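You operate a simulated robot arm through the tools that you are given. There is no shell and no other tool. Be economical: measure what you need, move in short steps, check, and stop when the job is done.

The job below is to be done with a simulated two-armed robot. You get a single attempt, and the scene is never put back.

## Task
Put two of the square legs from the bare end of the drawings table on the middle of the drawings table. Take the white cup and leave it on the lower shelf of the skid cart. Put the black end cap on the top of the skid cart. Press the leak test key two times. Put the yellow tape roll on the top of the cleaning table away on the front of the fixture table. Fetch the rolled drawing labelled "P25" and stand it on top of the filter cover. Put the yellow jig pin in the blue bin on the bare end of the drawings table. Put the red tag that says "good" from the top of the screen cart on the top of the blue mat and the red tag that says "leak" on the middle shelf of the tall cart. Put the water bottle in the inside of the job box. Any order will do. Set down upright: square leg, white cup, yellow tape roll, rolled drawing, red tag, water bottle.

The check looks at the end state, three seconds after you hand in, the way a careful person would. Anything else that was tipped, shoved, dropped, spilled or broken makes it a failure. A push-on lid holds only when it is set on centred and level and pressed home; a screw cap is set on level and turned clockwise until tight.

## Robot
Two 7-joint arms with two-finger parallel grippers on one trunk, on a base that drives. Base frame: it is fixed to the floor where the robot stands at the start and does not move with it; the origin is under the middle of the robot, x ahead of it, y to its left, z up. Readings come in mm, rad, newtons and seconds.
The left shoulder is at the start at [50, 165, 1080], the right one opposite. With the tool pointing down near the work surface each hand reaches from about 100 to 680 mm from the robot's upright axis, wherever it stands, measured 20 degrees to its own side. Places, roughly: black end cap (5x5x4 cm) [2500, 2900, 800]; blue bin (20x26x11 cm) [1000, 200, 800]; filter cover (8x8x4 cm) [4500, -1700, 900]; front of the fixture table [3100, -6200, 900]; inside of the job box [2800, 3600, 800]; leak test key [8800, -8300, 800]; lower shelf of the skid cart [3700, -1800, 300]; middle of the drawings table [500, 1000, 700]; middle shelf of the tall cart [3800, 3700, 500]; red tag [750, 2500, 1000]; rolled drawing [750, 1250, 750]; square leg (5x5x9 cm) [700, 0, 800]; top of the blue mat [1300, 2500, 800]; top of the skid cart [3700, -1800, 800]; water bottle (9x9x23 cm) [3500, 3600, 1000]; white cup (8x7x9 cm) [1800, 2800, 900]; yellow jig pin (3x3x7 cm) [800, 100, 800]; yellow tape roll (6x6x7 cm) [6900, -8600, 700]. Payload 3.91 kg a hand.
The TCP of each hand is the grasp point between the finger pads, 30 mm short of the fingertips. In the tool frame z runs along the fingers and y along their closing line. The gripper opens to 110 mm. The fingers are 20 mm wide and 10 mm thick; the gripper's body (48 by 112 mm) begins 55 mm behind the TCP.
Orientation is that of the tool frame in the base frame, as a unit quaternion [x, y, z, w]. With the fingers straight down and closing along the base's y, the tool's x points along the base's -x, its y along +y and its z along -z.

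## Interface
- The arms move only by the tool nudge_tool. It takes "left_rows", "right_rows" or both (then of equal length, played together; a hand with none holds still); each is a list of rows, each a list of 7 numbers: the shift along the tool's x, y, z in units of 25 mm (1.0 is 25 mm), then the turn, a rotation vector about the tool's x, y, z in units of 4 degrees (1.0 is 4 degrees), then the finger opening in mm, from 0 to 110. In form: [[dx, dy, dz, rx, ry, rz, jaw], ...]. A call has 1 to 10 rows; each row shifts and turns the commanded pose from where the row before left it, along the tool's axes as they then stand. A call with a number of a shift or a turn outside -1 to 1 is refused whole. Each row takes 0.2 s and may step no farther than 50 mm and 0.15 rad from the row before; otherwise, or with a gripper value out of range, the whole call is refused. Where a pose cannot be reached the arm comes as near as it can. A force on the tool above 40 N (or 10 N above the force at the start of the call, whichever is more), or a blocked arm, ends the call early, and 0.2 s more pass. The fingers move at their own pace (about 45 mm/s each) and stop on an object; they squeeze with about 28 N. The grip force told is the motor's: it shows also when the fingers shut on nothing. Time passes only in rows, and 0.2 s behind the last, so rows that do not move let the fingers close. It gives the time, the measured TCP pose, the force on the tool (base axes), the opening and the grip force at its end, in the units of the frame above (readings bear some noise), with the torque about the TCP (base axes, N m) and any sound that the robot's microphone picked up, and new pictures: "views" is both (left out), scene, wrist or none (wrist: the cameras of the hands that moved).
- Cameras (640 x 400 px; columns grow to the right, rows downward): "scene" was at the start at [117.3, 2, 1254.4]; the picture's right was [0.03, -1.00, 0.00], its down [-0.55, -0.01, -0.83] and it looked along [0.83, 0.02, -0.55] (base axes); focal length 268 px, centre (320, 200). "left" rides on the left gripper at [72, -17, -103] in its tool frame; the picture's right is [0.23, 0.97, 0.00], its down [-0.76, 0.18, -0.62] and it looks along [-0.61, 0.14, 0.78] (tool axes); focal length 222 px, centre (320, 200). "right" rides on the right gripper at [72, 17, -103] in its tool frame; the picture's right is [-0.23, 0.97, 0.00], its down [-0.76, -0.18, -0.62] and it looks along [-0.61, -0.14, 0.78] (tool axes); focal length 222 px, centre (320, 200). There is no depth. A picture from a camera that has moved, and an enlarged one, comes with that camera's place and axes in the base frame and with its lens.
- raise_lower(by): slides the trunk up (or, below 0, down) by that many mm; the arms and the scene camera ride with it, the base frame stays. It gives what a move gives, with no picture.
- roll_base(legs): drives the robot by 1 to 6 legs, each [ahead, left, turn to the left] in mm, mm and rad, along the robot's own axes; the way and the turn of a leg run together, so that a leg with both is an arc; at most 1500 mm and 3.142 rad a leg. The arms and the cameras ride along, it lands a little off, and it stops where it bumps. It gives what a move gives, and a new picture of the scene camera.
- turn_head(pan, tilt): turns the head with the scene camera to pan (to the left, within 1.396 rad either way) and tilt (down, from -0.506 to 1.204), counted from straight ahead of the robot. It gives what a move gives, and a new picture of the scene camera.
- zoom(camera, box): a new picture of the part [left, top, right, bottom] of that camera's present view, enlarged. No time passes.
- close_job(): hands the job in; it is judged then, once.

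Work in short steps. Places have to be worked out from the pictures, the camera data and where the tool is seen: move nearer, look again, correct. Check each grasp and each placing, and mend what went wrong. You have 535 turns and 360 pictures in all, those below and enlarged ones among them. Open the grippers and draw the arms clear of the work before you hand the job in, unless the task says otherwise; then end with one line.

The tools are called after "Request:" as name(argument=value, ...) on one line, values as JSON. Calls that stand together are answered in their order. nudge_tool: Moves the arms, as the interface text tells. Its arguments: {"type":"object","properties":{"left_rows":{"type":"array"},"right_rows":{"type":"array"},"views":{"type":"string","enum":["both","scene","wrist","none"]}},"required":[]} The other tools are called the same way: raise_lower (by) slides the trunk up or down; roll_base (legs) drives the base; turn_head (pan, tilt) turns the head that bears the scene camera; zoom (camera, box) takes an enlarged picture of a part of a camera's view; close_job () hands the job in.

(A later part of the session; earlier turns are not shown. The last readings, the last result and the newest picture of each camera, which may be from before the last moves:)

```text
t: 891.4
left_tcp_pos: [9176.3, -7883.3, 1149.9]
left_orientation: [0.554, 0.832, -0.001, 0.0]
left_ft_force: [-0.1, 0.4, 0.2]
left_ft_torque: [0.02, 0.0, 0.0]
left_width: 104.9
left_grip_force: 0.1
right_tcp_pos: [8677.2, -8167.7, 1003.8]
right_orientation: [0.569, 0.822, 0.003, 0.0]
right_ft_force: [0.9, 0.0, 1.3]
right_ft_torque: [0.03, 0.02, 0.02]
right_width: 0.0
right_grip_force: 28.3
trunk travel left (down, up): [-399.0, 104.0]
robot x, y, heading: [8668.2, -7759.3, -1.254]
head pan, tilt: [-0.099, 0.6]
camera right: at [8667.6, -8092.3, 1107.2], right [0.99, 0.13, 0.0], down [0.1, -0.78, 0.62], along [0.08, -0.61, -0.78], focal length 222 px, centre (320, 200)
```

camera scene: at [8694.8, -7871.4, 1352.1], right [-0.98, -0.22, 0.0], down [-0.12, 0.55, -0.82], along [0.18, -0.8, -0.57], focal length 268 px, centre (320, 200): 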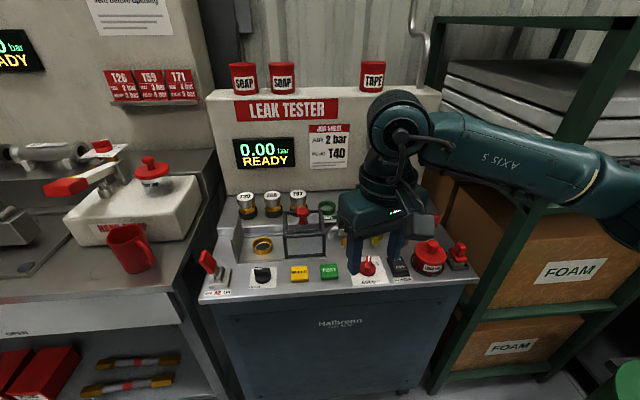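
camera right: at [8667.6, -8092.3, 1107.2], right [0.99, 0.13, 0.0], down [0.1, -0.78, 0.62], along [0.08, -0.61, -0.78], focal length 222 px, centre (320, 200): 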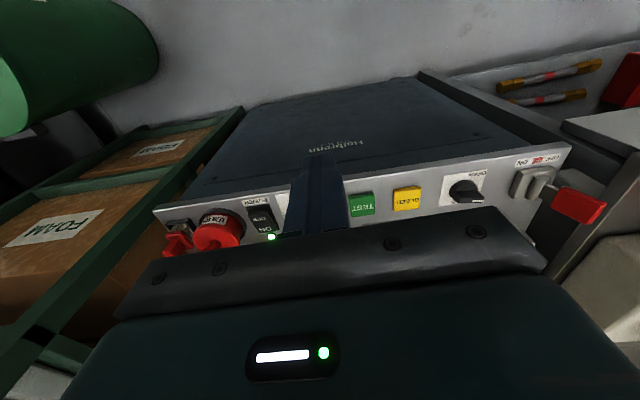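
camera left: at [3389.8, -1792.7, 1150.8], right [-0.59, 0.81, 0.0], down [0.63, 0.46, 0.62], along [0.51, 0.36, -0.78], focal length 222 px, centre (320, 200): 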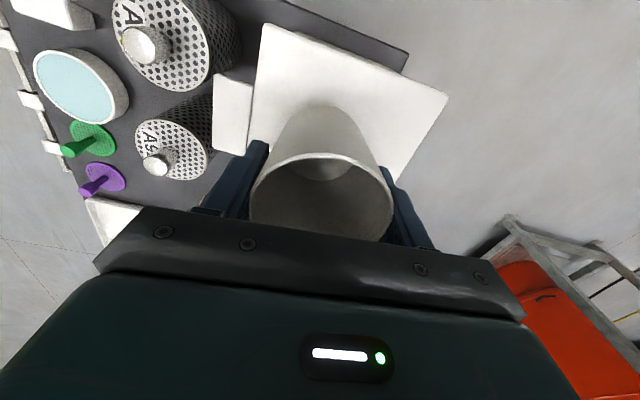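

TEST key seen at about (8767,-8317,≈820). I move the closed fingertips above it and look again.

Request:
nudge_tool(right_rows=[[-0.85, 0.16, 0, 0, 0, 0, 0], [-0.85, 0.16, 0, 0, 0, 0, 0], [-0.85, 0.16, 0, 0, 0, 0, 0], [-0.85, 0.16, 0, 0, 0, 0, 0], [-0.85, 0.16, 0, 0, 0, 0, 0], [-0.85, 0.16, 0, 0, 0, 0, 0], [-0.85, 0.16, 0.5, 0, 0, 0, 0], [-0.85, 0.16, 0.5, 0, 0, 0, 0]], views="wrist")

```text
t: 893.2
left_tcp_pos: [9176.6, -7884.4, 1149.8]
left_orientation: [0.554, 0.832, -0.001, 0.0]
left_ft_force: [0.5, 1.3, -0.2]
left_ft_torque: [0.03, 0.0, 0.04]
left_width: 105.0
left_grip_force: 0.0
right_tcp_pos: [8769.4, -8315.3, 978.7]
right_orientation: [0.568, 0.823, 0.002, -0.001]
right_ft_force: [0.9, -1.0, -0.5]
right_ft_torque: [-0.02, -0.01, 0.03]
right_width: 0.0
right_grip_force: 28.1
trunk travel left (down, up): [-399.0, 104.0]
robot x, y, heading: [8663.2, -7754.6, -1.247]
head pan, tilt: [-0.099, 0.6]
camera right: at [8757.8, -8240.2, 1081.0], right [0.99, 0.13, 0.0], down [0.1, -0.78, 0.62], along [0.08, -0.61, -0.78], focal length 222 px, centre (320, 200)
```

right: 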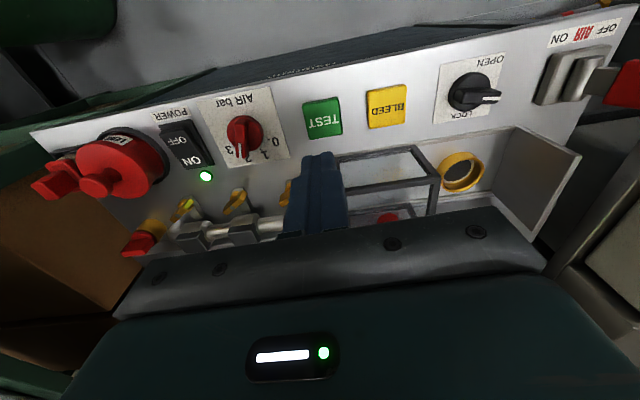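

Key top ≈(8772,-8326,808). I centre over it and descend to ~8 mm above.

Request:
nudge_tool(right_rows=[[-0.43, -0.05, 0.9, 0, 0, 0, 0], [0, 0, 1, 0, 0, 0, 0], [0, 0, 1, 0, 0, 0, 0], [0, 0, 1, 0, 0, 0, 0], [0, 0, 1, 0, 0, 0, 0], [0, 0, 0.3, 0, 0, 0, 0], [0, 0, 0, 0, 0, 0, 0]], views="wrist")

```text
t: 894.8
left_tcp_pos: [9175.5, -7883.4, 1149.6]
left_orientation: [0.555, 0.832, 0.0, -0.001]
left_ft_force: [0.3, 0.3, -0.2]
left_ft_torque: [-0.02, -0.02, -0.02]
left_width: 105.0
left_grip_force: 0.0
right_tcp_pos: [8770.0, -8324.3, 847.8]
right_orientation: [0.569, 0.822, 0.003, 0.0]
right_ft_force: [-0.2, 0.1, -0.3]
right_ft_torque: [-0.01, -0.03, 0.03]
right_width: 0.0
right_grip_force: 28.2
trunk travel left (down, up): [-399.0, 104.0]
robot x, y, heading: [8665.6, -7757.1, -1.247]
head pan, tilt: [-0.099, 0.6]
camera right: at [8760.0, -8249.8, 951.8], right [0.99, 0.13, 0.0], down [0.1, -0.78, 0.62], along [0.08, -0.61, -0.78], focal length 222 px, centre (320, 200)
```

right: 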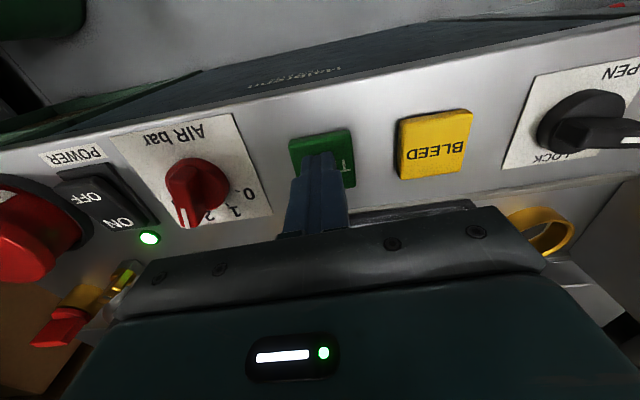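

The fingertip is over the green key. I press down in small steps watching force and sound.

Request:
nudge_tool(right_rows=[[0, 0, 0.1, 0, 0, 0, 0], [0, 0, 0.1, 0, 0, 0, 0], [0, 0, 0, 0, 0, 0, 0]], views="none")

Request:
nudge_tool(right_rows=[[0, 0, 0.1, 0, 0, 0, 0], [0, 0, 0, 0, 0, 0, 0]], views="none")

```text
t: 895.6
left_tcp_pos: [9176.1, -7883.3, 1149.3]
left_orientation: [0.554, 0.833, -0.001, -0.001]
left_ft_force: [-0.1, -0.4, -0.2]
left_ft_torque: [-0.02, 0.01, 0.02]
left_width: 105.1
left_grip_force: 0.1
right_tcp_pos: [8770.9, -8324.4, 843.8]
right_orientation: [0.569, 0.822, 0.003, -0.001]
right_ft_force: [-0.9, 0.0, 0.1]
right_ft_torque: [0.02, -0.01, -0.01]
right_width: 0.2
right_grip_force: 27.9
trunk travel left (down, up): [-399.0, 104.0]
robot x, y, heading: [8663.1, -7757.3, -1.247]
head pan, tilt: [-0.099, 0.6]
```

```text
t: 896.2
left_tcp_pos: [9176.1, -7884.3, 1150.5]
left_orientation: [0.554, 0.833, -0.001, -0.001]
left_ft_force: [0.5, 0.7, 0.0]
left_ft_torque: [-0.01, -0.02, 0.0]
left_width: 105.0
left_grip_force: 0.0
right_tcp_pos: [8771.3, -8323.3, 840.7]
right_orientation: [0.569, 0.823, 0.003, -0.001]
right_ft_force: [-0.3, -1.2, 1.6]
right_ft_torque: [-0.03, 0.0, -0.01]
right_width: 0.0
right_grip_force: 28.6
trunk travel left (down, up): [-399.0, 104.0]
robot x, y, heading: [8668.3, -7759.2, -1.248]
head pan, tilt: [-0.099, 0.6]
```

Request:
nudge_tool(right_rows=[[0, 0, 0.08, 0, 0, 0, 0], [0, 0, 0, 0, 0, 0, 0]], views="none")

Request:
nudge_tool(right_rows=[[0, 0, 0.08, 0, 0, 0, 0], [0, 0, 0, 0, 0, 0, 0]], views="none")

```text
t: 896.8
left_tcp_pos: [9176.0, -7883.2, 1149.0]
left_orientation: [0.554, 0.833, -0.001, -0.001]
left_ft_force: [-0.4, 0.8, 0.3]
left_ft_torque: [-0.02, -0.04, 0.01]
left_width: 105.2
left_grip_force: 0.1
right_tcp_pos: [8770.5, -8324.4, 838.3]
right_orientation: [0.568, 0.823, 0.002, -0.001]
right_ft_force: [-1.0, -1.0, 2.4]
right_ft_torque: [-0.08, -0.02, -0.02]
right_width: 0.0
right_grip_force: 27.7
trunk travel left (down, up): [-399.0, 104.0]
robot x, y, heading: [8670.6, -7758.6, -1.25]
head pan, tilt: [-0.099, 0.6]
```

```text
t: 897.4
left_tcp_pos: [9177.0, -7883.6, 1149.3]
left_orientation: [0.554, 0.832, 0.0, 0.0]
left_ft_force: [-0.6, 1.0, -0.1]
left_ft_torque: [0.0, 0.03, 0.01]
left_width: 105.2
left_grip_force: 0.2
right_tcp_pos: [8771.7, -8324.0, 836.4]
right_orientation: [0.569, 0.822, 0.002, 0.0]
right_ft_force: [-1.1, -1.6, 2.7]
right_ft_torque: [-0.08, 0.0, -0.02]
right_width: 0.1
right_grip_force: 27.8
trunk travel left (down, up): [-399.0, 104.0]
robot x, y, heading: [8670.0, -7756.1, -1.246]
head pan, tilt: [-0.099, 0.6]
heard: click
```

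A click – first press registered. I lift clear of the key, then press again to the same depth.

Request:
nudge_tool(right_rows=[[0, 0, -0.4, 0, 0, 0, 0], [0, 0, -0.2, 0, 0, 0, 0], [0, 0, 0, 0, 0, 0, 0]], views="none")

Request:
nudge_tool(right_rows=[[0, 0, 0.3, 0, 0, 0, 0], [0, 0, 0.2, 0, 0, 0, 0], [0, 0, 0, 0, 0, 0, 0]], views="none")

```text
t: 898.2
left_tcp_pos: [9174.9, -7883.5, 1149.9]
left_orientation: [0.554, 0.832, -0.001, 0.0]
left_ft_force: [-0.6, -0.5, -0.4]
left_ft_torque: [0.03, 0.04, -0.03]
left_width: 105.0
left_grip_force: 0.1
right_tcp_pos: [8771.8, -8324.4, 851.5]
right_orientation: [0.569, 0.822, 0.003, 0.0]
right_ft_force: [0.0, 0.7, -0.9]
right_ft_torque: [0.0, -0.02, -0.01]
right_width: 0.0
right_grip_force: 27.7
trunk travel left (down, up): [-399.0, 104.0]
robot x, y, heading: [8668.4, -7757.4, -1.252]
head pan, tilt: [-0.099, 0.6]
```

```text
t: 899.0
left_tcp_pos: [9175.4, -7883.1, 1150.1]
left_orientation: [0.555, 0.832, -0.001, -0.001]
left_ft_force: [0.2, 0.1, -0.4]
left_ft_torque: [-0.01, -0.01, 0.04]
left_width: 104.9
left_grip_force: 0.1
right_tcp_pos: [8771.3, -8323.0, 839.0]
right_orientation: [0.569, 0.822, 0.002, 0.0]
right_ft_force: [-1.5, 0.0, 1.8]
right_ft_torque: [-0.03, 0.03, -0.01]
right_width: 0.2
right_grip_force: 28.1
trunk travel left (down, up): [-399.0, 104.0]
robot x, y, heading: [8666.3, -7755.2, -1.249]
head pan, tilt: [-0.099, 0.6]
```

Request:
nudge_tool(right_rows=[[0, 0, 0.1, 0, 0, 0, 0], [0, 0, 0, 0, 0, 0, 0]], views="none")

```text
t: 899.6
left_tcp_pos: [9176.1, -7884.3, 1150.6]
left_orientation: [0.554, 0.833, -0.001, -0.001]
left_ft_force: [-0.3, -0.3, 0.3]
left_ft_torque: [-0.03, -0.05, -0.04]
left_width: 105.3
left_grip_force: 0.0
right_tcp_pos: [8770.7, -8324.5, 837.5]
right_orientation: [0.568, 0.823, 0.002, 0.0]
right_ft_force: [0.2, -1.8, 2.8]
right_ft_torque: [-0.07, 0.01, -0.03]
right_width: 0.0
right_grip_force: 28.4
trunk travel left (down, up): [-399.0, 104.0]
robot x, y, heading: [8667.1, -7759.8, -1.245]
head pan, tilt: [-0.099, 0.6]
heard: click
```

Second click – pressed twice. I lift away, back up 350 mm and look right toward the cleaning table.

Request:
nudge_tool(right_rows=[[0, 0, -1, 0, 0, 0, 0], [0, 0, -1, 0, 0, 0, 0], [0, 0, -1, 0, 0, 0, 0], [0, 0, -1, 0, 0, 0, 0], [1, 0, -1, 0, 0, 0, 0], [1, 0, -1, 0, 0, 0, 40], [1, 0, -1, 0, 0, 0, 90], [1, 0, 0, 0, 0, 0, 90], [1, 0, 0, 0, 0, 0, 90]], views="none")

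Request:
roll_base(legs=[[-350, 0, 0]])

Request:
turn_head(pan=-1.1, tilt=0.4)

```text
t: 901.6
left_tcp_pos: [9176.2, -7884.4, 1149.5]
left_orientation: [0.553, 0.833, 0.0, -0.001]
left_ft_force: [0.4, -0.7, 0.4]
left_ft_torque: [-0.01, -0.01, 0.0]
left_width: 105.2
left_grip_force: 0.0
right_tcp_pos: [8724.3, -8206.8, 1011.0]
right_orientation: [0.569, 0.822, 0.002, 0.0]
right_ft_force: [0.3, -0.5, 0.0]
right_ft_torque: [-0.02, 0.0, -0.01]
right_width: 85.6
right_grip_force: 0.0
trunk travel left (down, up): [-399.0, 104.0]
robot x, y, heading: [8666.0, -7755.7, -1.25]
head pan, tilt: [-0.099, 0.6]
```

```text
t: 903.9
left_tcp_pos: [9065.9, -7550.5, 1150.2]
left_orientation: [0.553, 0.833, 0.0, 0.0]
left_ft_force: [-0.1, 0.3, 0.4]
left_ft_torque: [0.0, 0.03, -0.01]
left_width: 105.3
left_grip_force: 0.1
right_tcp_pos: [8616.3, -7877.2, 1010.8]
right_orientation: [0.568, 0.823, 0.003, 0.0]
right_ft_force: [0.2, -0.2, -0.1]
right_ft_torque: [0.0, 0.0, 0.03]
right_width: 89.9
right_grip_force: 0.0
trunk travel left (down, up): [-399.0, 104.0]
robot x, y, heading: [8556.4, -7430.4, -1.248]
head pan, tilt: [-0.099, 0.6]
camera scene: at [8584.4, -7539.8, 1352.2], right [-0.98, -0.22, 0.0], down [-0.13, 0.55, -0.83], along [0.18, -0.8, -0.56], focal length 268 px, centre (320, 200)
```

scene: 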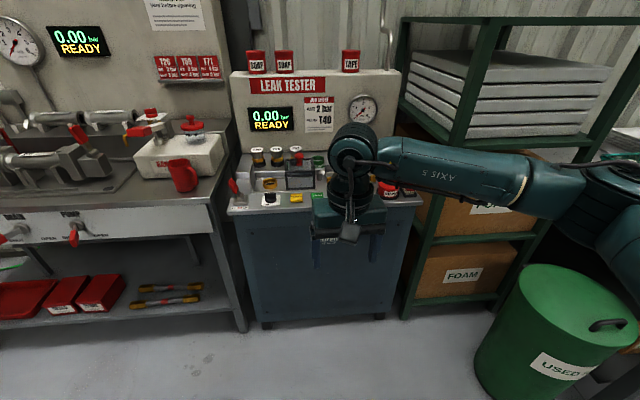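

```text
t: 905.2
left_tcp_pos: [9065.9, -7552.1, 1150.1]
left_orientation: [0.553, 0.833, -0.001, 0.0]
left_ft_force: [-0.5, -0.6, -0.3]
left_ft_torque: [-0.02, 0.03, 0.01]
left_width: 104.9
left_grip_force: 0.1
right_tcp_pos: [8617.8, -7877.6, 1010.9]
right_orientation: [0.568, 0.823, 0.003, 0.0]
right_ft_force: [-0.5, 0.0, -0.5]
right_ft_torque: [0.01, 0.03, -0.01]
right_width: 90.1
right_grip_force: 0.1
trunk travel left (down, up): [-399.0, 104.0]
robot x, y, heading: [8553.5, -7425.1, -1.255]
head pan, tilt: [-1.1, 0.4]
camera scene: at [8500.1, -7520.2, 1370.4], right [-0.71, 0.7, 0.0], down [0.27, 0.28, -0.92], along [-0.64, -0.66, -0.39], focal length 268 px, centre (320, 200)
```

scene: 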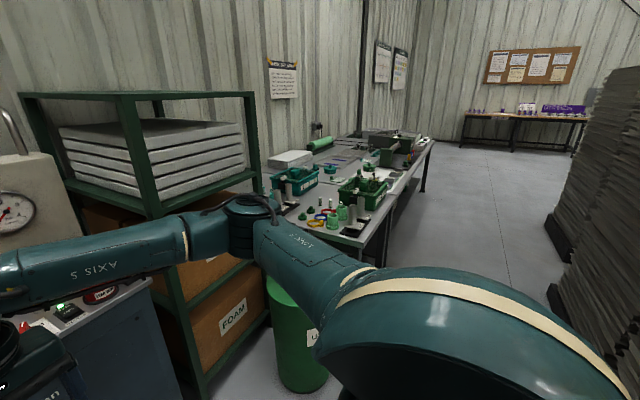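

The cleaning table runs along the wall; the aisle is ~1 m wide. I back 200 mm and strafe right 1.85 m along it.

Request:
roll_base(legs=[[-200, 0, 0.007], [0, -1450, 0], [0, -400, 0]])

Request:
turn_head(pan=0.1, tilt=0.6)

```text
t: 922.9
left_tcp_pos: [7254.1, -7956.7, 1150.8]
left_orientation: [0.55, 0.835, -0.001, 0.0]
left_ft_force: [0.4, 0.6, -0.3]
left_ft_torque: [0.0, -0.03, 0.0]
left_width: 104.9
left_grip_force: 0.0
right_tcp_pos: [6807.2, -8286.5, 1010.6]
right_orientation: [0.565, 0.825, 0.002, -0.001]
right_ft_force: [-0.3, 0.9, -0.5]
right_ft_torque: [-0.03, -0.01, -0.03]
right_width: 89.9
right_grip_force: 0.1
trunk travel left (down, up): [-399.0, 104.0]
robot x, y, heading: [6745.3, -7833.0, -1.239]
head pan, tilt: [-1.1, 0.4]
camera scene: at [6688.2, -7929.7, 1370.4], right [-0.72, 0.7, 0.0], down [0.27, 0.28, -0.92], along [-0.64, -0.66, -0.39], focal length 268 px, centre (320, 200)
```

scene: 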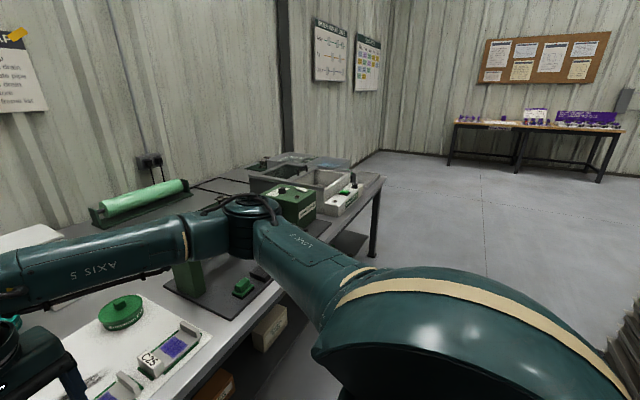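

```text
t: 924.3
left_tcp_pos: [7255.0, -7957.3, 1148.6]
left_orientation: [0.549, 0.836, -0.001, 0.0]
left_ft_force: [0.1, -0.3, -0.1]
left_ft_torque: [-0.01, -0.04, 0.04]
left_width: 104.9
left_grip_force: 0.0
right_tcp_pos: [6807.5, -8286.7, 1011.7]
right_orientation: [0.565, 0.825, 0.002, -0.001]
right_ft_force: [0.2, -0.1, 0.0]
right_ft_torque: [0.02, 0.02, -0.03]
right_width: 89.8
right_grip_force: 0.2
trunk travel left (down, up): [-399.0, 104.0]
robot x, y, heading: [6743.0, -7833.4, -1.241]
head pan, tilt: [0.099, 0.6]
camera scene: at [6789.5, -7943.5, 1352.2], right [-0.91, -0.42, 0.0], down [-0.23, 0.51, -0.83], along [0.34, -0.75, -0.56], focal length 268 px, centre (320, 200)
```

scene: 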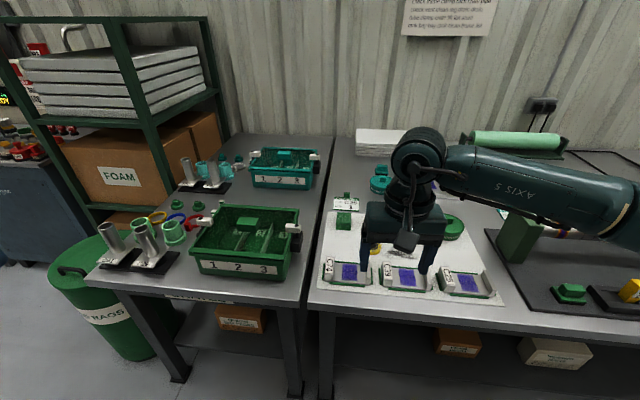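

The tape should be right beneath my right hand. I move the hand 200 mm to the right and look.

Request:
nudge_tool(right_rows=[[0.5, -1, 0, 0, 0, 0, 100], [0.5, -1, 0, 0, 0, 0, 100], [0, -1, 0, 0, 0, 0, 100], [0, -1, 0, 0, 0, 0, 100], [0, -1, 0, 0, 0, 0, 100], [0, -1, 0, 0, 0, 0, 100], [0, -1, 0, 0, 0, 0, 100], [0, -1, 0, 0, 0, 0, 100]], views="none")

Request:
zoom(camera="scene", box=[300, 160, 500, 310])

```text
t: 926.1
left_tcp_pos: [7255.8, -7958.5, 1150.4]
left_orientation: [0.55, 0.835, -0.001, -0.001]
left_ft_force: [-0.1, -0.8, -0.5]
left_ft_torque: [0.03, -0.03, 0.0]
left_width: 105.2
left_grip_force: 0.1
right_tcp_pos: [6611.5, -8333.6, 1010.1]
right_orientation: [0.564, 0.825, 0.002, 0.0]
right_ft_force: [0.4, 0.0, -0.5]
right_ft_torque: [0.0, 0.02, 0.0]
right_width: 100.2
right_grip_force: 0.0
trunk travel left (down, up): [-399.0, 104.0]
robot x, y, heading: [6747.9, -7833.9, -1.24]
head pan, tilt: [0.099, 0.6]
```

```text
2.67 times, centred on (400, 235) of scene
camera zoom: at [6789.2, -7943.4, 1352.2], right [-0.91, -0.42, 0.0], down [-0.24, 0.51, -0.83], along [0.34, -0.75, -0.56], focal length 716 px, centre (107, 107)
```

zoom: 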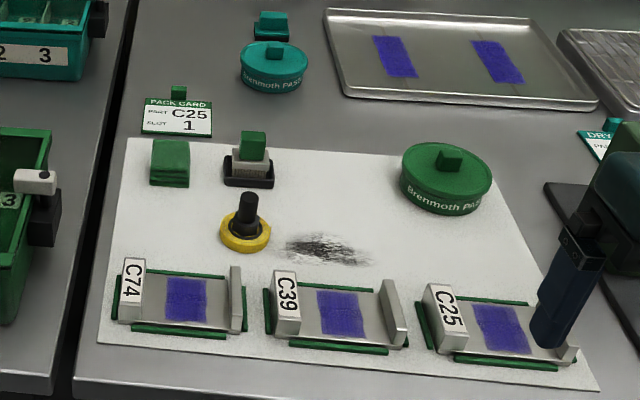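

The yellow item with a black stem on the white sheet matches (6×6×7 cm) at ≈(6891,-8573). I drive 200 mm closer, lower the trunk 110 mm and bring the right hand above it.

Request:
roll_base(legs=[[200, 0, 0]])

Request:
raise_lower(by=-110)

Request:
nudge_tool(right_rows=[[-0.6, 0.9, 0, 0, 0, 0, 70], [-0.6, 0.9, 0, 0, 0, 0, 70], [-0.6, 0.9, 0, 0, 0, 0, 70], [-0.6, 0.9, 0, 0, 0, 0, 70], [-0.6, 0.9, 0, 0, 0, 0, 70], [-0.6, 0.9, 0, 0, 0, 0, 70], [-0.6, 0.9, 0, 0, 0, 0, 70], [-0.6, 0.9, 0, 0, 0, 0, 70]], views="wrist")

```text
t: 927.7
left_tcp_pos: [7319.1, -8146.9, 1150.8]
left_orientation: [0.549, 0.836, 0.0, -0.001]
left_ft_force: [0.8, 0.1, -0.5]
left_ft_torque: [0.02, 0.02, 0.01]
left_width: 104.8
left_grip_force: 0.0
right_tcp_pos: [6677.6, -8524.3, 1009.4]
right_orientation: [0.565, 0.825, 0.003, -0.001]
right_ft_force: [-0.1, -0.1, -0.5]
right_ft_torque: [0.0, -0.02, -0.02]
right_width: 99.9
right_grip_force: 0.0
trunk travel left (down, up): [-399.0, 104.0]
robot x, y, heading: [6812.2, -8024.6, -1.241]
head pan, tilt: [0.099, 0.6]
camera scene: at [6854.9, -8133.7, 1352.1], right [-0.91, -0.42, 0.0], down [-0.24, 0.51, -0.82], along [0.34, -0.75, -0.57], focal length 268 px, centre (320, 200)
```

scene: 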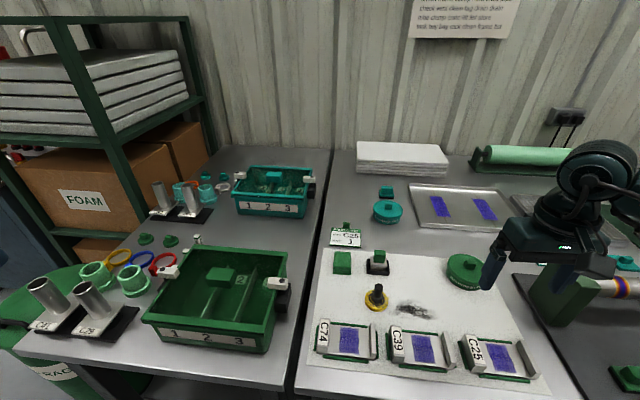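

```text
t: 929.1
left_tcp_pos: [7318.9, -8148.3, 1039.5]
left_orientation: [0.55, 0.835, -0.001, -0.001]
left_ft_force: [-0.3, 0.6, 0.0]
left_ft_torque: [0.0, 0.0, 0.01]
left_width: 105.3
left_grip_force: 0.0
right_tcp_pos: [6677.7, -8523.8, 899.9]
right_orientation: [0.565, 0.825, 0.002, 0.0]
right_ft_force: [-0.5, 0.6, -0.3]
right_ft_torque: [0.0, 0.0, 0.01]
right_width: 100.1
right_grip_force: 0.1
trunk travel left (down, up): [-289.0, 214.0]
robot x, y, heading: [6810.7, -8027.6, -1.243]
head pan, tilt: [0.099, 0.6]
```

```text
t: 930.9
left_tcp_pos: [7319.6, -8146.1, 1040.1]
left_orientation: [0.55, 0.835, -0.001, 0.0]
left_ft_force: [0.2, 0.6, -0.2]
left_ft_torque: [0.02, 0.01, -0.02]
left_width: 105.2
left_grip_force: 0.1
right_tcp_pos: [6888.5, -8569.5, 899.5]
right_orientation: [0.565, 0.825, 0.003, 0.0]
right_ft_force: [0.7, -0.8, 0.2]
right_ft_torque: [-0.01, 0.01, 0.0]
right_width: 69.8
right_grip_force: 0.1
trunk travel left (down, up): [-289.0, 214.0]
robot x, y, heading: [6814.3, -8024.0, -1.239]
head pan, tilt: [0.099, 0.6]
camera right: at [6877.1, -8495.9, 1003.6], right [0.99, 0.14, 0.0], down [0.11, -0.78, 0.62], along [0.09, -0.61, -0.78], focal length 222 px, centre (320, 200)
```

right: 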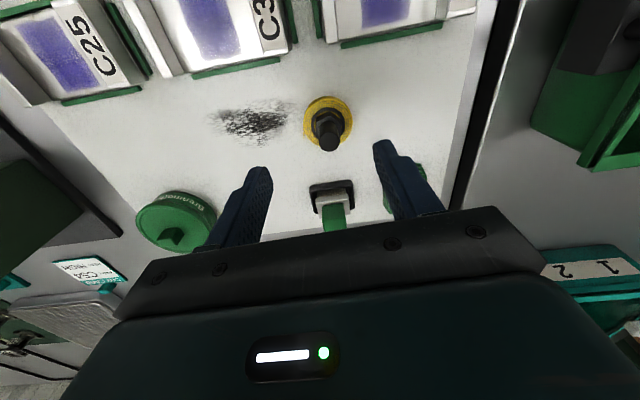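

Item at (6899,-8578), base z≈737. I centre over it, descend and close on the stem.

Request:
nudge_tool(right_rows=[[-0.47, 0.27, 1, 0, 0, 0, 70], [0, 0, 1, 0, 0, 0, 70], [0, 0, 1, 0, 0, 0, 70], [0, 0, 0.95, 0, 0, 0, 70], [0, 0, 0, 0, 0, 0, 5], [0, 0, 0, 0, 0, 0, 5], [0, 0, 0, 0, 0, 0, 5], [0, 0, 0, 0, 0, 0, 5]], views="wrist")

```text
t: 932.7
left_tcp_pos: [7319.9, -8145.8, 1038.6]
left_orientation: [0.55, 0.835, -0.001, 0.0]
left_ft_force: [0.2, 1.1, -0.3]
left_ft_torque: [-0.04, -0.02, 0.02]
left_width: 105.1
left_grip_force: 0.1
right_tcp_pos: [6899.0, -8577.8, 801.9]
right_orientation: [0.565, 0.825, 0.003, -0.001]
right_ft_force: [0.0, -0.3, -0.4]
right_ft_torque: [-0.01, 0.03, 0.02]
right_width: 19.8
right_grip_force: 28.0
trunk travel left (down, up): [-289.0, 214.0]
robot x, y, heading: [6810.2, -8021.0, -1.242]
head pan, tilt: [0.099, 0.6]
camera right: at [6887.1, -8504.2, 903.8], right [0.99, 0.14, 0.0], down [0.11, -0.78, 0.62], along [0.09, -0.61, -0.78], focal length 222 px, centre (320, 200)
```

right: 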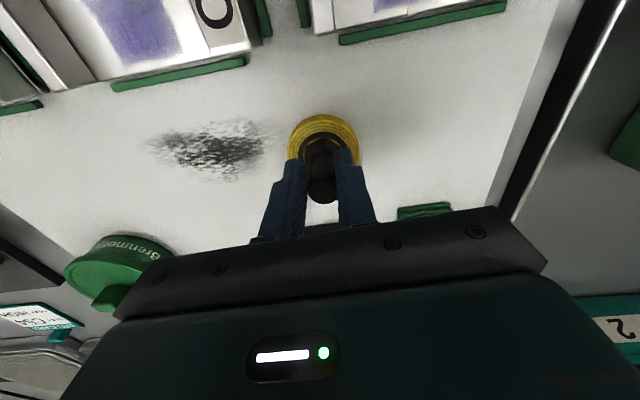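

Stem gripped (20 mm). I lift it, tuck, and drive out along the aisle, turning toward the fixture table.

Request:
nudge_tool(right_rows=[[0, 0, -1, 0, 0, 0, 5], [0, 0, -1, 0, 0, 0, 5], [0, 0, -1, 0, 0, 0, 5], [0, 0, -1, 0, 0, 0, 5], [0, 0, -1, 0, 0, 0, 5], [1, 0, -1, 0, 0, 0, 5], [1, 0, 0, 0, 0, 0, 5], [1, 0, 0, 0, 0, 0, 5], [1, 0, 0, 0, 0, 0, 5], [1, 0, 0, 0, 0, 0, 5]], views="none")

Request:
raise_lower(by=170)

Request:
roll_base(legs=[[-250, 0, 0], [0, -1500, 0], [0, -560, 0], [0, 0, 1.57], [0, 0, 1.57], [900, 0, 0]])

```text
t: 934.9
left_tcp_pos: [7319.1, -8146.8, 1039.8]
left_orientation: [0.549, 0.836, -0.002, 0.0]
left_ft_force: [1.0, -0.4, 0.0]
left_ft_torque: [0.02, -0.02, 0.01]
left_width: 104.9
left_grip_force: 0.0
right_tcp_pos: [6852.5, -8463.3, 952.7]
right_orientation: [0.565, 0.825, 0.003, 0.0]
right_ft_force: [-0.6, 0.6, -0.6]
right_ft_torque: [-0.04, 0.04, -0.01]
right_width: 19.8
right_grip_force: 28.5
trunk travel left (down, up): [-289.0, 214.0]
robot x, y, heading: [6808.8, -8025.7, -1.238]
head pan, tilt: [0.099, 0.6]
```

```text
t: 936.8
left_tcp_pos: [7320.6, -8147.4, 1209.2]
left_orientation: [0.55, 0.835, -0.001, 0.0]
left_ft_force: [0.0, 0.4, 0.5]
left_ft_torque: [-0.01, 0.0, -0.02]
left_width: 104.8
left_grip_force: 0.1
right_tcp_pos: [6853.0, -8464.0, 1121.6]
right_orientation: [0.565, 0.825, 0.003, -0.001]
right_ft_force: [0.3, -0.7, -0.8]
right_ft_torque: [-0.03, -0.03, 0.0]
right_width: 19.8
right_grip_force: 27.5
trunk travel left (down, up): [-459.0, 44.0]
robot x, y, heading: [6806.2, -8025.5, -1.242]
head pan, tilt: [0.099, 0.6]
```

```text
t: 968.6
left_tcp_pos: [3984.2, -7437.8, 1209.4]
left_orientation: [0.83, -0.558, 0.0, -0.001]
left_ft_force: [-0.8, 0.1, -0.2]
left_ft_torque: [0.0, 0.01, -0.02]
left_width: 105.3
left_grip_force: 0.1
right_tcp_pos: [4456.1, -7129.5, 1121.8]
right_orientation: [0.82, -0.572, 0.0, 0.003]
right_ft_force: [-0.1, -0.3, 0.0]
right_ft_torque: [0.05, 0.0, 0.01]
right_width: 5.0
right_grip_force: 0.0
trunk travel left (down, up): [-459.0, 44.0]
robot x, y, heading: [4493.0, -7569.4, 1.887]
head pan, tilt: [0.099, 0.6]
camera scene: at [4447.2, -7461.3, 1412.1], right [0.92, 0.4, 0.0], down [0.23, -0.52, -0.82], along [-0.33, 0.76, -0.57], focal length 268 px, centre (320, 200)
```

scene: 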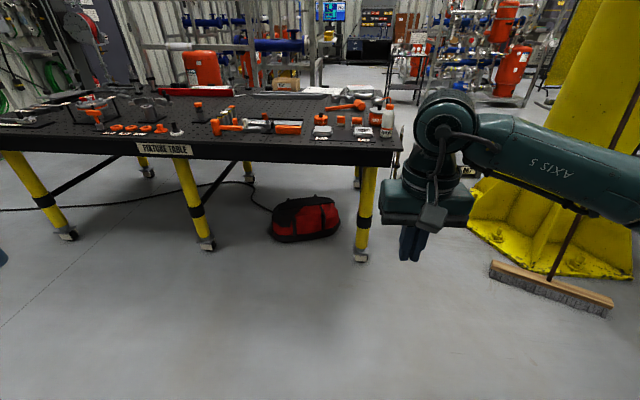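

The right hand is empty – the tape slipped out somewhere along the way. I turn round to search the floor along my track.

Request:
roll_base(legs=[[0, 0, -1.3], [0, 0, -1.34]])

```text
t: 970.8
left_tcp_pos: [4146.7, -7161.0, 1204.7]
left_orientation: [-0.607, 0.794, -0.005, 0.009]
left_ft_force: [0.0, -0.7, -0.3]
left_ft_torque: [0.0, 0.0, -0.02]
left_width: 105.2
left_grip_force: 0.0
right_tcp_pos: [4629.1, -7208.3, 1130.5]
right_orientation: [-0.671, 0.741, -0.003, 0.01]
right_ft_force: [0.3, 0.4, 0.1]
right_ft_torque: [-0.02, 0.0, -0.03]
right_width: 5.0
right_grip_force: 0.1
trunk travel left (down, up): [-459.0, 44.0]
robot x, y, heading: [4483.9, -7570.1, 1.224]
head pan, tilt: [0.099, 0.6]
stopped in leg 1: the robot was blocked; the commanded pose is now the measured one
camera scene: at [4495.8, -7461.6, 1413.4], right [0.97, -0.24, 0.02], down [-0.12, -0.54, -0.83], along [0.21, 0.8, -0.56], focal length 268 px, centre (320, 200)
```

scene: 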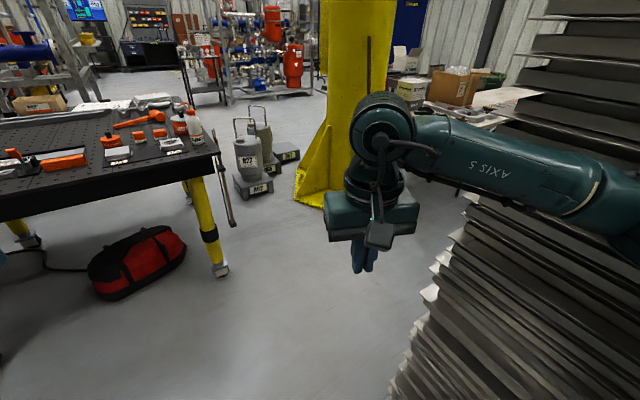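

My right elbow touches a slat stack. I turn back, step left away from it, and rotate the other way to view the floor.

Request:
roll_base(legs=[[0, 0, 0.6], [0, 350, 0], [0, 0, 1.5], [0, 0, 1.6]])

```text
t: 983.7
left_tcp_pos: [4640.1, -7843.1, 1209.4]
left_orientation: [0.602, 0.799, 0.0, -0.001]
left_ft_force: [-0.3, 0.3, -0.2]
left_ft_torque: [-0.03, -0.03, 0.01]
left_width: 105.3
left_grip_force: 0.0
right_tcp_pos: [4199.0, -8054.3, 1123.9]
right_orientation: [0.537, 0.844, 0.002, 0.002]
right_ft_force: [0.4, 0.9, 0.6]
right_ft_torque: [0.01, -0.02, -0.03]
right_width: 5.1
right_grip_force: 0.1
trunk travel left (down, up): [-459.0, 44.0]
robot x, y, heading: [4150.0, -7658.7, -1.367]
head pan, tilt: [0.099, 0.6]
camera scene: at [4179.4, -7770.5, 1412.2], right [-0.95, -0.3, 0.0], down [-0.17, 0.54, -0.83], along [0.25, -0.79, -0.56], focal length 268 px, centre (320, 200)
```

scene: 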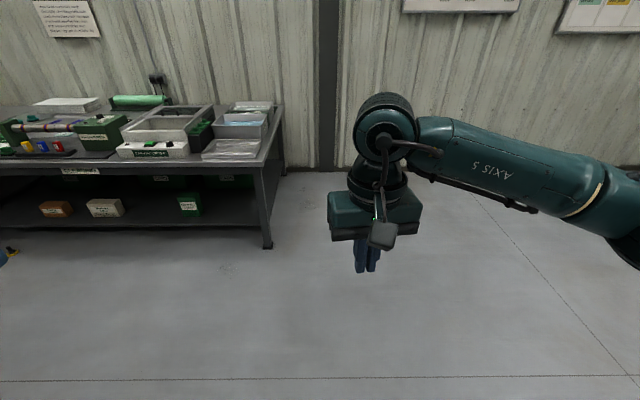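

A yellow-and-black object lies on the floor at the cleaning table's front, ≈(6730,-8442). I first test, here in free space, how low the right hand can reach: trunk fully down.

Request:
raise_lower(by=-400)

Request:
raise_lower(by=-55)

Request:
nudge_tool(right_rows=[[0, -1, 1, 0, 0, 0, 60], [0, -1, 1, 0, 0, 0, 60], [0, -1, 1, 0, 0, 0, 60], [0, -1, 1, 0, 0, 0, 60], [0, -1, 1, 0, 0, 0, 60], [0, -0.5, 1, 0, 0, 0, 60], [0, 0, 1, 0, 0, 0, 60], [0, 0, 1, 0, 0, 0, 60], [0, 0, 1, 0, 0, 0, 60], [0, 0, 1, 0, 0, 0, 60]], views="none")

Request:
nudge_tool(right_rows=[[0.3, 0, 1, 0, 0, 0, 60], [0.3, 0, 1, 0, 0, 0, 60], [0.3, 0, 1, 0, 0, 0, 60], [0.3, 0, 1, 0, 0, 0, 60], [0.3, 0, 1, 0, 0, 0, 60], [0.3, 0, 1, 0, 0, 0, 60], [0.3, 0, 1, 0, 0, 0, 60], [0.3, 0, 1, 0, 0, 0, 60], [0.3, 0, 1, 0, 0, 0, 60], [0.3, 0, 1, 0, 0, 0, 60]], views="none")

```text
t: 987.5
left_tcp_pos: [4638.0, -7843.5, 810.2]
left_orientation: [0.601, 0.799, 0.0, -0.002]
left_ft_force: [0.5, 0.8, 0.0]
left_ft_torque: [0.01, 0.01, 0.01]
left_width: 105.1
left_grip_force: 0.1
right_tcp_pos: [4199.7, -8052.4, 723.4]
right_orientation: [0.537, 0.844, 0.0, 0.002]
right_ft_force: [-0.1, 0.1, -0.1]
right_ft_torque: [-0.02, 0.0, 0.01]
right_width: 5.0
right_grip_force: 0.0
trunk travel left (down, up): [-59.0, 444.0]
robot x, y, heading: [4145.8, -7661.6, -1.366]
head pan, tilt: [0.099, 0.6]
```

```text
t: 988.5
left_tcp_pos: [4639.3, -7841.8, 754.6]
left_orientation: [0.601, 0.799, 0.0, -0.002]
left_ft_force: [-0.1, 0.0, 0.1]
left_ft_torque: [0.03, 0.02, -0.01]
left_width: 105.1
left_grip_force: 0.0
right_tcp_pos: [4200.2, -8052.2, 667.6]
right_orientation: [0.537, 0.844, 0.001, 0.002]
right_ft_force: [-0.1, 0.2, 0.1]
right_ft_torque: [-0.01, 0.01, -0.02]
right_width: 4.8
right_grip_force: 0.1
trunk travel left (down, up): [-4.0, 499.0]
robot x, y, heading: [4147.6, -7658.0, -1.365]
head pan, tilt: [0.099, 0.6]
```

```text
t: 990.6
left_tcp_pos: [4637.6, -7842.2, 754.9]
left_orientation: [0.602, 0.799, 0.0, -0.001]
left_ft_force: [0.2, 0.7, -0.2]
left_ft_torque: [-0.02, 0.01, 0.01]
left_width: 105.0
left_grip_force: 0.0
right_tcp_pos: [4074.1, -8110.9, 416.5]
right_orientation: [0.536, 0.844, 0.001, 0.001]
right_ft_force: [-0.2, -0.8, -0.5]
right_ft_torque: [0.01, 0.01, -0.05]
right_width: 60.0
right_grip_force: 0.0
trunk travel left (down, up): [-4.0, 499.0]
robot x, y, heading: [4147.9, -7656.2, -1.368]
head pan, tilt: [0.099, 0.6]
```

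```text
t: 992.9
left_tcp_pos: [4638.6, -7843.3, 755.5]
left_orientation: [0.601, 0.8, 0.0, 0.0]
left_ft_force: [-0.2, 0.4, 0.3]
left_ft_torque: [0.02, -0.02, 0.0]
left_width: 105.3
left_grip_force: 0.1
right_tcp_pos: [4044.9, -8042.9, 166.7]
right_orientation: [0.537, 0.844, 0.001, 0.002]
right_ft_force: [0.0, -0.2, 0.0]
right_ft_torque: [0.01, 0.05, -0.02]
right_width: 59.7
right_grip_force: 0.0
trunk travel left (down, up): [-4.0, 499.0]
robot x, y, heading: [4148.1, -7656.7, -1.368]
head pan, tilt: [0.099, 0.6]
```

It reaches down to z 167 with ease; I test further down to ~40.

Request:
nudge_tool(right_rows=[[0.2, 0, 1, 0, 0, 0, 60], [0.2, 0, 1, 0, 0, 0, 60], [0.2, 0, 1, 0, 0, 0, 60], [0.2, 0, 1, 0, 0, 0, 60], [0.2, 0, 0.8, 0, 0, 0, 60]], views="none")

```text
t: 994.0
left_tcp_pos: [4636.5, -7841.6, 761.7]
left_orientation: [0.602, 0.799, 0.0, 0.001]
left_ft_force: [0.6, 0.4, 0.1]
left_ft_torque: [0.01, 0.01, -0.01]
left_width: 105.1
left_grip_force: 0.1
right_tcp_pos: [4016.7, -8035.2, 62.9]
right_orientation: [0.544, 0.839, -0.01, 0.0]
right_ft_force: [1.0, 0.3, 0.0]
right_ft_torque: [-0.01, -0.02, 0.05]
right_width: 59.9
right_grip_force: 0.1
right hand out of reach, approached as far as the arm can: row 5
trunk travel left (down, up): [-4.0, 499.0]
robot x, y, heading: [4147.5, -7656.1, -1.363]
head pan, tilt: [0.099, 0.6]
```

The right hand reaches the floor (z≈63). I raise it for travel and drive back along the aisle toward the fallen tape.

Request:
nudge_tool(right_rows=[[0, 0, -1, 0, 0, -0.2, 90], [0, 0, -1, 0, 0, 0, 90], [0, 0, -1, 0, 0, 0, 90], [0, 0, -1, 0, 0, 0, 90], [0, 0, -1, 0, 0, 0, 90], [0, 0, -1, 0, 0, 0, 90], [0, 0, -1, 0, 0, 0, 90], [0, 0, -1, 0, 0, 0, 90]], views="none")

Request:
roll_base(legs=[[0, 0, 0.115], [950, 0, 0], [0, 1500, 0], [0, 860, 0]])

Request:
nudge_tool(right_rows=[[0, 0, 0, 0, 0, 0, 90]], views="wrist")

```text
t: 995.9
left_tcp_pos: [4638.5, -7842.3, 754.6]
left_orientation: [0.601, 0.8, 0.0, -0.001]
left_ft_force: [-0.1, -0.7, 0.0]
left_ft_torque: [-0.01, 0.02, 0.02]
left_width: 105.0
left_grip_force: 0.0
right_tcp_pos: [4032.7, -8023.2, 255.7]
right_orientation: [0.531, 0.847, 0.001, 0.0]
right_ft_force: [-6.4, -18.0, -10.3]
right_ft_torque: [0.95, -0.83, 0.75]
right_width: 89.7
right_grip_force: 0.0
trunk travel left (down, up): [-4.0, 499.0]
robot x, y, heading: [4151.5, -7656.2, -1.366]
head pan, tilt: [0.099, 0.6]
```

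```text
t: 1021.6
left_tcp_pos: [7170.9, -7866.6, 754.8]
left_orientation: [0.54, 0.841, 0.001, -0.001]
left_ft_force: [0.3, -1.1, 0.7]
left_ft_torque: [-0.01, 0.02, 0.01]
left_width: 104.9
left_grip_force: 0.1
right_tcp_pos: [6598.3, -8135.2, 257.3]
right_orientation: [0.467, 0.884, 0.001, 0.002]
right_ft_force: [-10.4, -25.7, 0.2]
right_ft_torque: [3.04, -1.13, 1.5]
right_width: 90.0
right_grip_force: 0.0
trunk travel left (down, up): [-4.0, 499.0]
robot x, y, heading: [6656.1, -7757.4, -1.218]
head pan, tilt: [0.099, 0.6]
camera scene: at [6704.8, -7863.5, 957.1], right [-0.9, -0.44, 0.0], down [-0.25, 0.51, -0.82], along [0.36, -0.74, -0.57], focal length 268 px, centre (320, 200)
```

scene: 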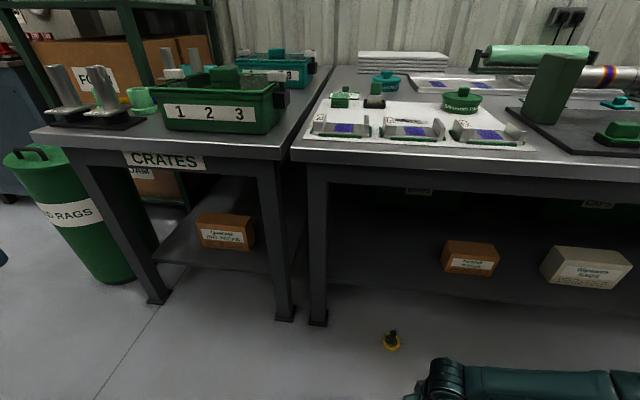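

```text
t: 1022.0
left_tcp_pos: [7170.6, -7866.3, 754.8]
left_orientation: [0.54, 0.842, 0.0, -0.002]
left_ft_force: [-0.5, 0.6, 0.7]
left_ft_torque: [-0.01, -0.02, -0.01]
left_width: 105.3
left_grip_force: 0.0
right_tcp_pos: [6598.0, -8135.3, 257.3]
right_orientation: [0.467, 0.884, 0.0, 0.002]
right_ft_force: [-0.2, -2.9, -1.8]
right_ft_torque: [0.22, -0.07, 0.13]
right_width: 90.2
right_grip_force: 0.1
trunk travel left (down, up): [-4.0, 499.0]
robot x, y, heading: [6656.9, -7755.7, -1.217]
head pan, tilt: [0.099, 0.6]
camera right: at [6569.8, -8064.9, 360.7], right [0.93, 0.36, 0.0], down [0.28, -0.73, 0.62], along [0.23, -0.58, -0.78], focal length 222 px, centre (320, 200)
```

right: 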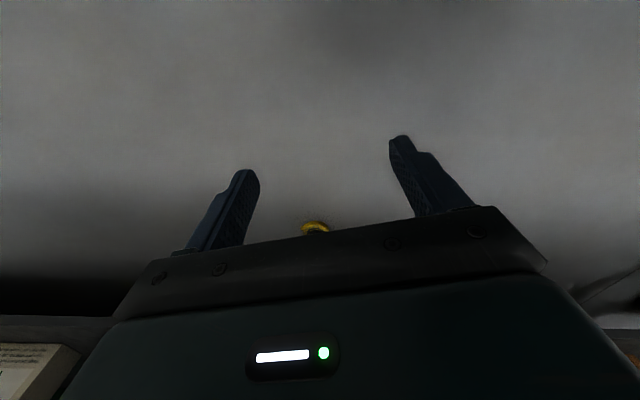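

The tape stands upright on the floor at (6691,-8408). I drive 283 mm forward to bring the hand above it.

Request:
roll_base(legs=[[283, 0, 0]])

Request:
nudge_tool(right_rows=[[0, -0.2, 1, 0, 0, 0, 60], [0, 0, 1, 0, 0, 0, 60], [0, 0, 1, 0, 0, 0, 60]], views="wrist")

```text
t: 1024.0
left_tcp_pos: [7270.0, -8133.3, 754.1]
left_orientation: [0.539, 0.842, -0.001, -0.001]
left_ft_force: [-0.1, -0.4, 0.3]
left_ft_torque: [0.02, 0.03, 0.03]
left_width: 105.1
left_grip_force: 0.2
right_tcp_pos: [6696.8, -8402.2, 257.0]
right_orientation: [0.466, 0.885, 0.0, 0.001]
right_ft_force: [-2.2, -8.6, -1.3]
right_ft_torque: [0.9, -0.21, 0.35]
right_width: 90.2
right_grip_force: 0.0
trunk travel left (down, up): [-4.0, 499.0]
robot x, y, heading: [6755.4, -8024.7, -1.214]
head pan, tilt: [0.099, 0.6]
camera scene: at [6803.7, -8130.3, 957.1], right [-0.9, -0.44, 0.0], down [-0.25, 0.51, -0.83], along [0.36, -0.74, -0.56], focal length 268 px, centre (320, 200)
```

scene: 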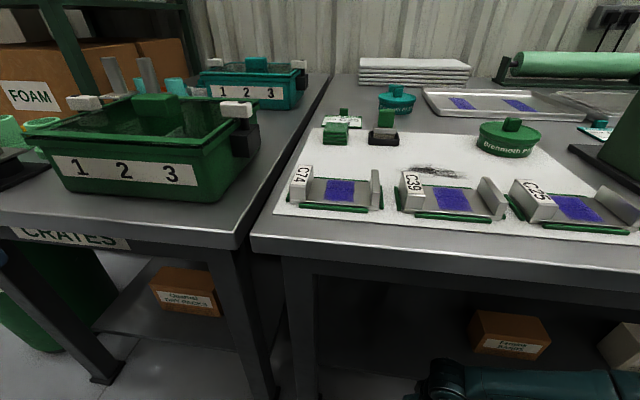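

```text
t: 1024.8
left_tcp_pos: [7268.3, -8132.3, 755.9]
left_orientation: [0.54, 0.842, 0.001, -0.002]
left_ft_force: [0.7, -0.2, -0.4]
left_ft_torque: [0.01, 0.04, 0.01]
left_width: 105.0
left_grip_force: 0.1
right_tcp_pos: [6693.1, -8404.0, 184.6]
right_orientation: [0.465, 0.885, 0.0, 0.001]
right_ft_force: [-0.3, 0.4, -0.5]
right_ft_torque: [0.01, -0.01, 0.01]
right_width: 60.0
right_grip_force: 0.1
trunk travel left (down, up): [-4.0, 499.0]
robot x, y, heading: [6754.1, -8024.8, -1.217]
head pan, tilt: [0.099, 0.6]
camera right: at [6664.8, -8334.4, 285.5], right [0.93, 0.36, 0.0], down [0.28, -0.73, 0.62], along [0.23, -0.58, -0.78], focal length 222 px, centre (320, 200)
```

right: 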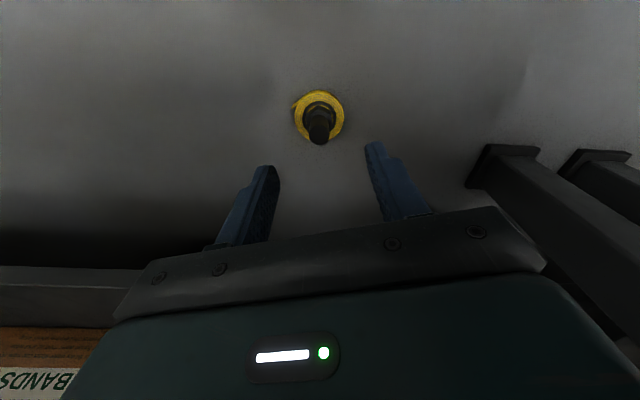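

Centred within 10 mm. I correct, descend to z≈66 and close on the stem.

Request:
nudge_tool(right_rows=[[-0.4, -0.13, 1, 0, 0, 0, 60], [0, 0, 1, 0, 0, 0, 60], [0, 0, 1, 0, 0, 0, 60], [0, 0, 1, 0, 0, 0, 60], [0, 0, 0.7, 0, 0, 0, 60], [0, 0, 0, 0, 0, 0, 60]], views="none")

```text
t: 1026.2
left_tcp_pos: [7268.6, -8132.0, 755.7]
left_orientation: [0.539, 0.842, 0.0, 0.0]
left_ft_force: [-0.3, 0.5, -0.7]
left_ft_torque: [0.03, 0.01, 0.01]
left_width: 105.0
left_grip_force: 0.0
right_tcp_pos: [6694.1, -8415.8, 66.3]
right_orientation: [0.468, 0.884, 0.0, 0.001]
right_ft_force: [0.5, -0.4, -0.7]
right_ft_torque: [0.0, 0.0, -0.01]
right_width: 60.3
right_grip_force: 0.0
trunk travel left (down, up): [-4.0, 499.0]
robot x, y, heading: [6756.8, -8022.4, -1.216]
head pan, tilt: [0.099, 0.6]
```

In place. I close, and lift gently.

Request:
nudge_tool(right_rows=[[0, 0, 0.12, 0, 0, 0, 60], [0, 0, 0, 0, 0, 0, 0], [0, 0, 0, 0, 0, 0, 0], [0, 0, 0, 0, 0, 0, 0], [0, 0, 0, 0, 0, 0, 0], [0, 0, -0.4, 0, 0, 0, 0], [0, 0, -0.5, 0, 0, 0, 0], [0, 0, -0.6, 0, 0, 0, 0], [0, 0, -0.6, 0, 0, 0, 0]], views="wrist")

```text
t: 1028.2
left_tcp_pos: [7267.7, -8131.8, 754.3]
left_orientation: [0.539, 0.842, 0.0, -0.001]
left_ft_force: [-0.1, 0.0, 1.0]
left_ft_torque: [0.01, -0.07, 0.0]
left_width: 105.2
left_grip_force: 0.2
right_tcp_pos: [6694.9, -8416.1, 115.1]
right_orientation: [0.466, 0.885, 0.0, 0.001]
right_ft_force: [0.7, -0.4, -0.5]
right_ft_torque: [0.01, 0.02, 0.0]
right_width: 20.8
right_grip_force: 28.4
trunk travel left (down, up): [-4.0, 499.0]
robot x, y, heading: [6753.1, -8020.0, -1.218]
head pan, tilt: [0.099, 0.6]
camera right: at [6667.6, -8344.9, 217.7], right [0.93, 0.36, 0.0], down [0.28, -0.73, 0.62], along [0.23, -0.58, -0.78], focal length 222 px, centre (320, 200)
```

right: 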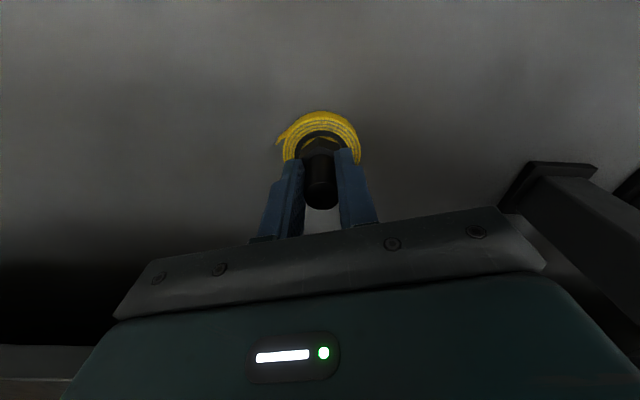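

Held – it is a tape roll on a black spindle. I raise it gently to z≈230 and draw it back from under the table edge, watching forces.

Request:
nudge_tool(right_rows=[[0, 0, -0.6, 0, 0, 0, 0], [0, 0, -0.6, 0, 0, 0, 0], [0, 0, -0.6, 0, 0, 0, 0], [0, 0, -0.6, 0, 0, 0, 0], [0, 0, -0.6, 0, 0, 0, 0], [0, 0, -0.6, 0, 0, 0, 0], [0, 0, -0.6, 0, 0, 0, 0]], views="none")

Request:
nudge_tool(right_rows=[[0.4, -0.3, -0.3, 0, 0, 0, 0], [0.4, -0.3, -0.3, 0, 0, 0, 0], [0.4, -0.3, -0.3, 0, 0, 0, 0], [0.4, -0.3, -0.3, 0, 0, 0, 0], [0.4, -0.3, -0.3, 0, 0, 0, 0], [0.4, -0.3, -0.3, 0, 0, 0, 0]], views="none")

```text
t: 1029.8
left_tcp_pos: [7268.0, -8133.1, 755.3]
left_orientation: [0.539, 0.842, 0.0, -0.001]
left_ft_force: [-1.1, -0.1, -0.2]
left_ft_torque: [-0.01, -0.01, 0.0]
left_width: 105.3
left_grip_force: 0.0
right_tcp_pos: [6695.9, -8414.9, 220.5]
right_orientation: [0.466, 0.885, 0.0, 0.003]
right_ft_force: [-1.0, -0.5, -0.7]
right_ft_torque: [0.0, 0.01, 0.04]
right_width: 20.9
right_grip_force: 28.2
trunk travel left (down, up): [-4.0, 499.0]
robot x, y, heading: [6755.6, -8021.4, -1.211]
head pan, tilt: [0.099, 0.6]
```

```text
t: 1031.2
left_tcp_pos: [7269.4, -8132.7, 753.8]
left_orientation: [0.54, 0.842, 0.0, -0.001]
left_ft_force: [-0.4, 0.6, 0.1]
left_ft_torque: [0.0, 0.0, 0.01]
left_width: 105.1
left_grip_force: 0.0
right_tcp_pos: [6626.0, -8390.1, 264.4]
right_orientation: [0.467, 0.885, 0.0, 0.001]
right_ft_force: [-0.6, 1.0, -0.2]
right_ft_torque: [-0.01, -0.01, -0.02]
right_width: 20.8
right_grip_force: 27.6
trunk travel left (down, up): [-4.0, 499.0]
robot x, y, heading: [6755.2, -8021.2, -1.215]
head pan, tilt: [0.099, 0.6]
```

Still held, no contact. I draw it 120 mm further back while rising.

Request:
nudge_tool(right_rows=[[0.46, 0.12, -0.3, 0, 0, 0, 0], [0.46, 0.12, -0.3, 0, 0, 0, 0], [0.46, 0.12, -0.3, 0, 0, 0, 0], [0.46, 0.12, -0.3, 0, 0, 0, 0], [0.46, 0.12, -0.3, 0, 0, 0, 0], [0.46, 0.12, -0.3, 0, 0, 0, 0], [0.46, 0.12, -0.3, 0, 0, 0, 0], [0.46, 0.12, -0.3, 0, 0, 0, 0], [0.46, 0.12, -0.3, 0, 0, 0, 0], [0.46, 0.12, -0.3, 0, 0, 0, 0]], views="none")

```text
t: 1032.1
left_tcp_pos: [7267.7, -8132.1, 755.7]
left_orientation: [0.54, 0.842, 0.0, -0.001]
left_ft_force: [0.2, 0.4, 0.0]
left_ft_torque: [0.0, 0.03, -0.01]
left_width: 105.1
left_grip_force: 0.1
right_tcp_pos: [6609.7, -8365.0, 289.7]
right_orientation: [0.466, 0.884, -0.011, 0.005]
right_ft_force: [-1.5, -0.5, 0.3]
right_ft_torque: [0.18, -0.16, 0.13]
right_width: 20.7
right_grip_force: 27.8
trunk travel left (down, up): [-4.0, 499.0]
robot x, y, heading: [6754.0, -8021.8, -1.214]
head pan, tilt: [0.099, 0.6]
stopped in row 4 (right hand): the force on the tool passed its limit at 49 N (the readings are from after the stop); the commanded pose is now the measured one
```

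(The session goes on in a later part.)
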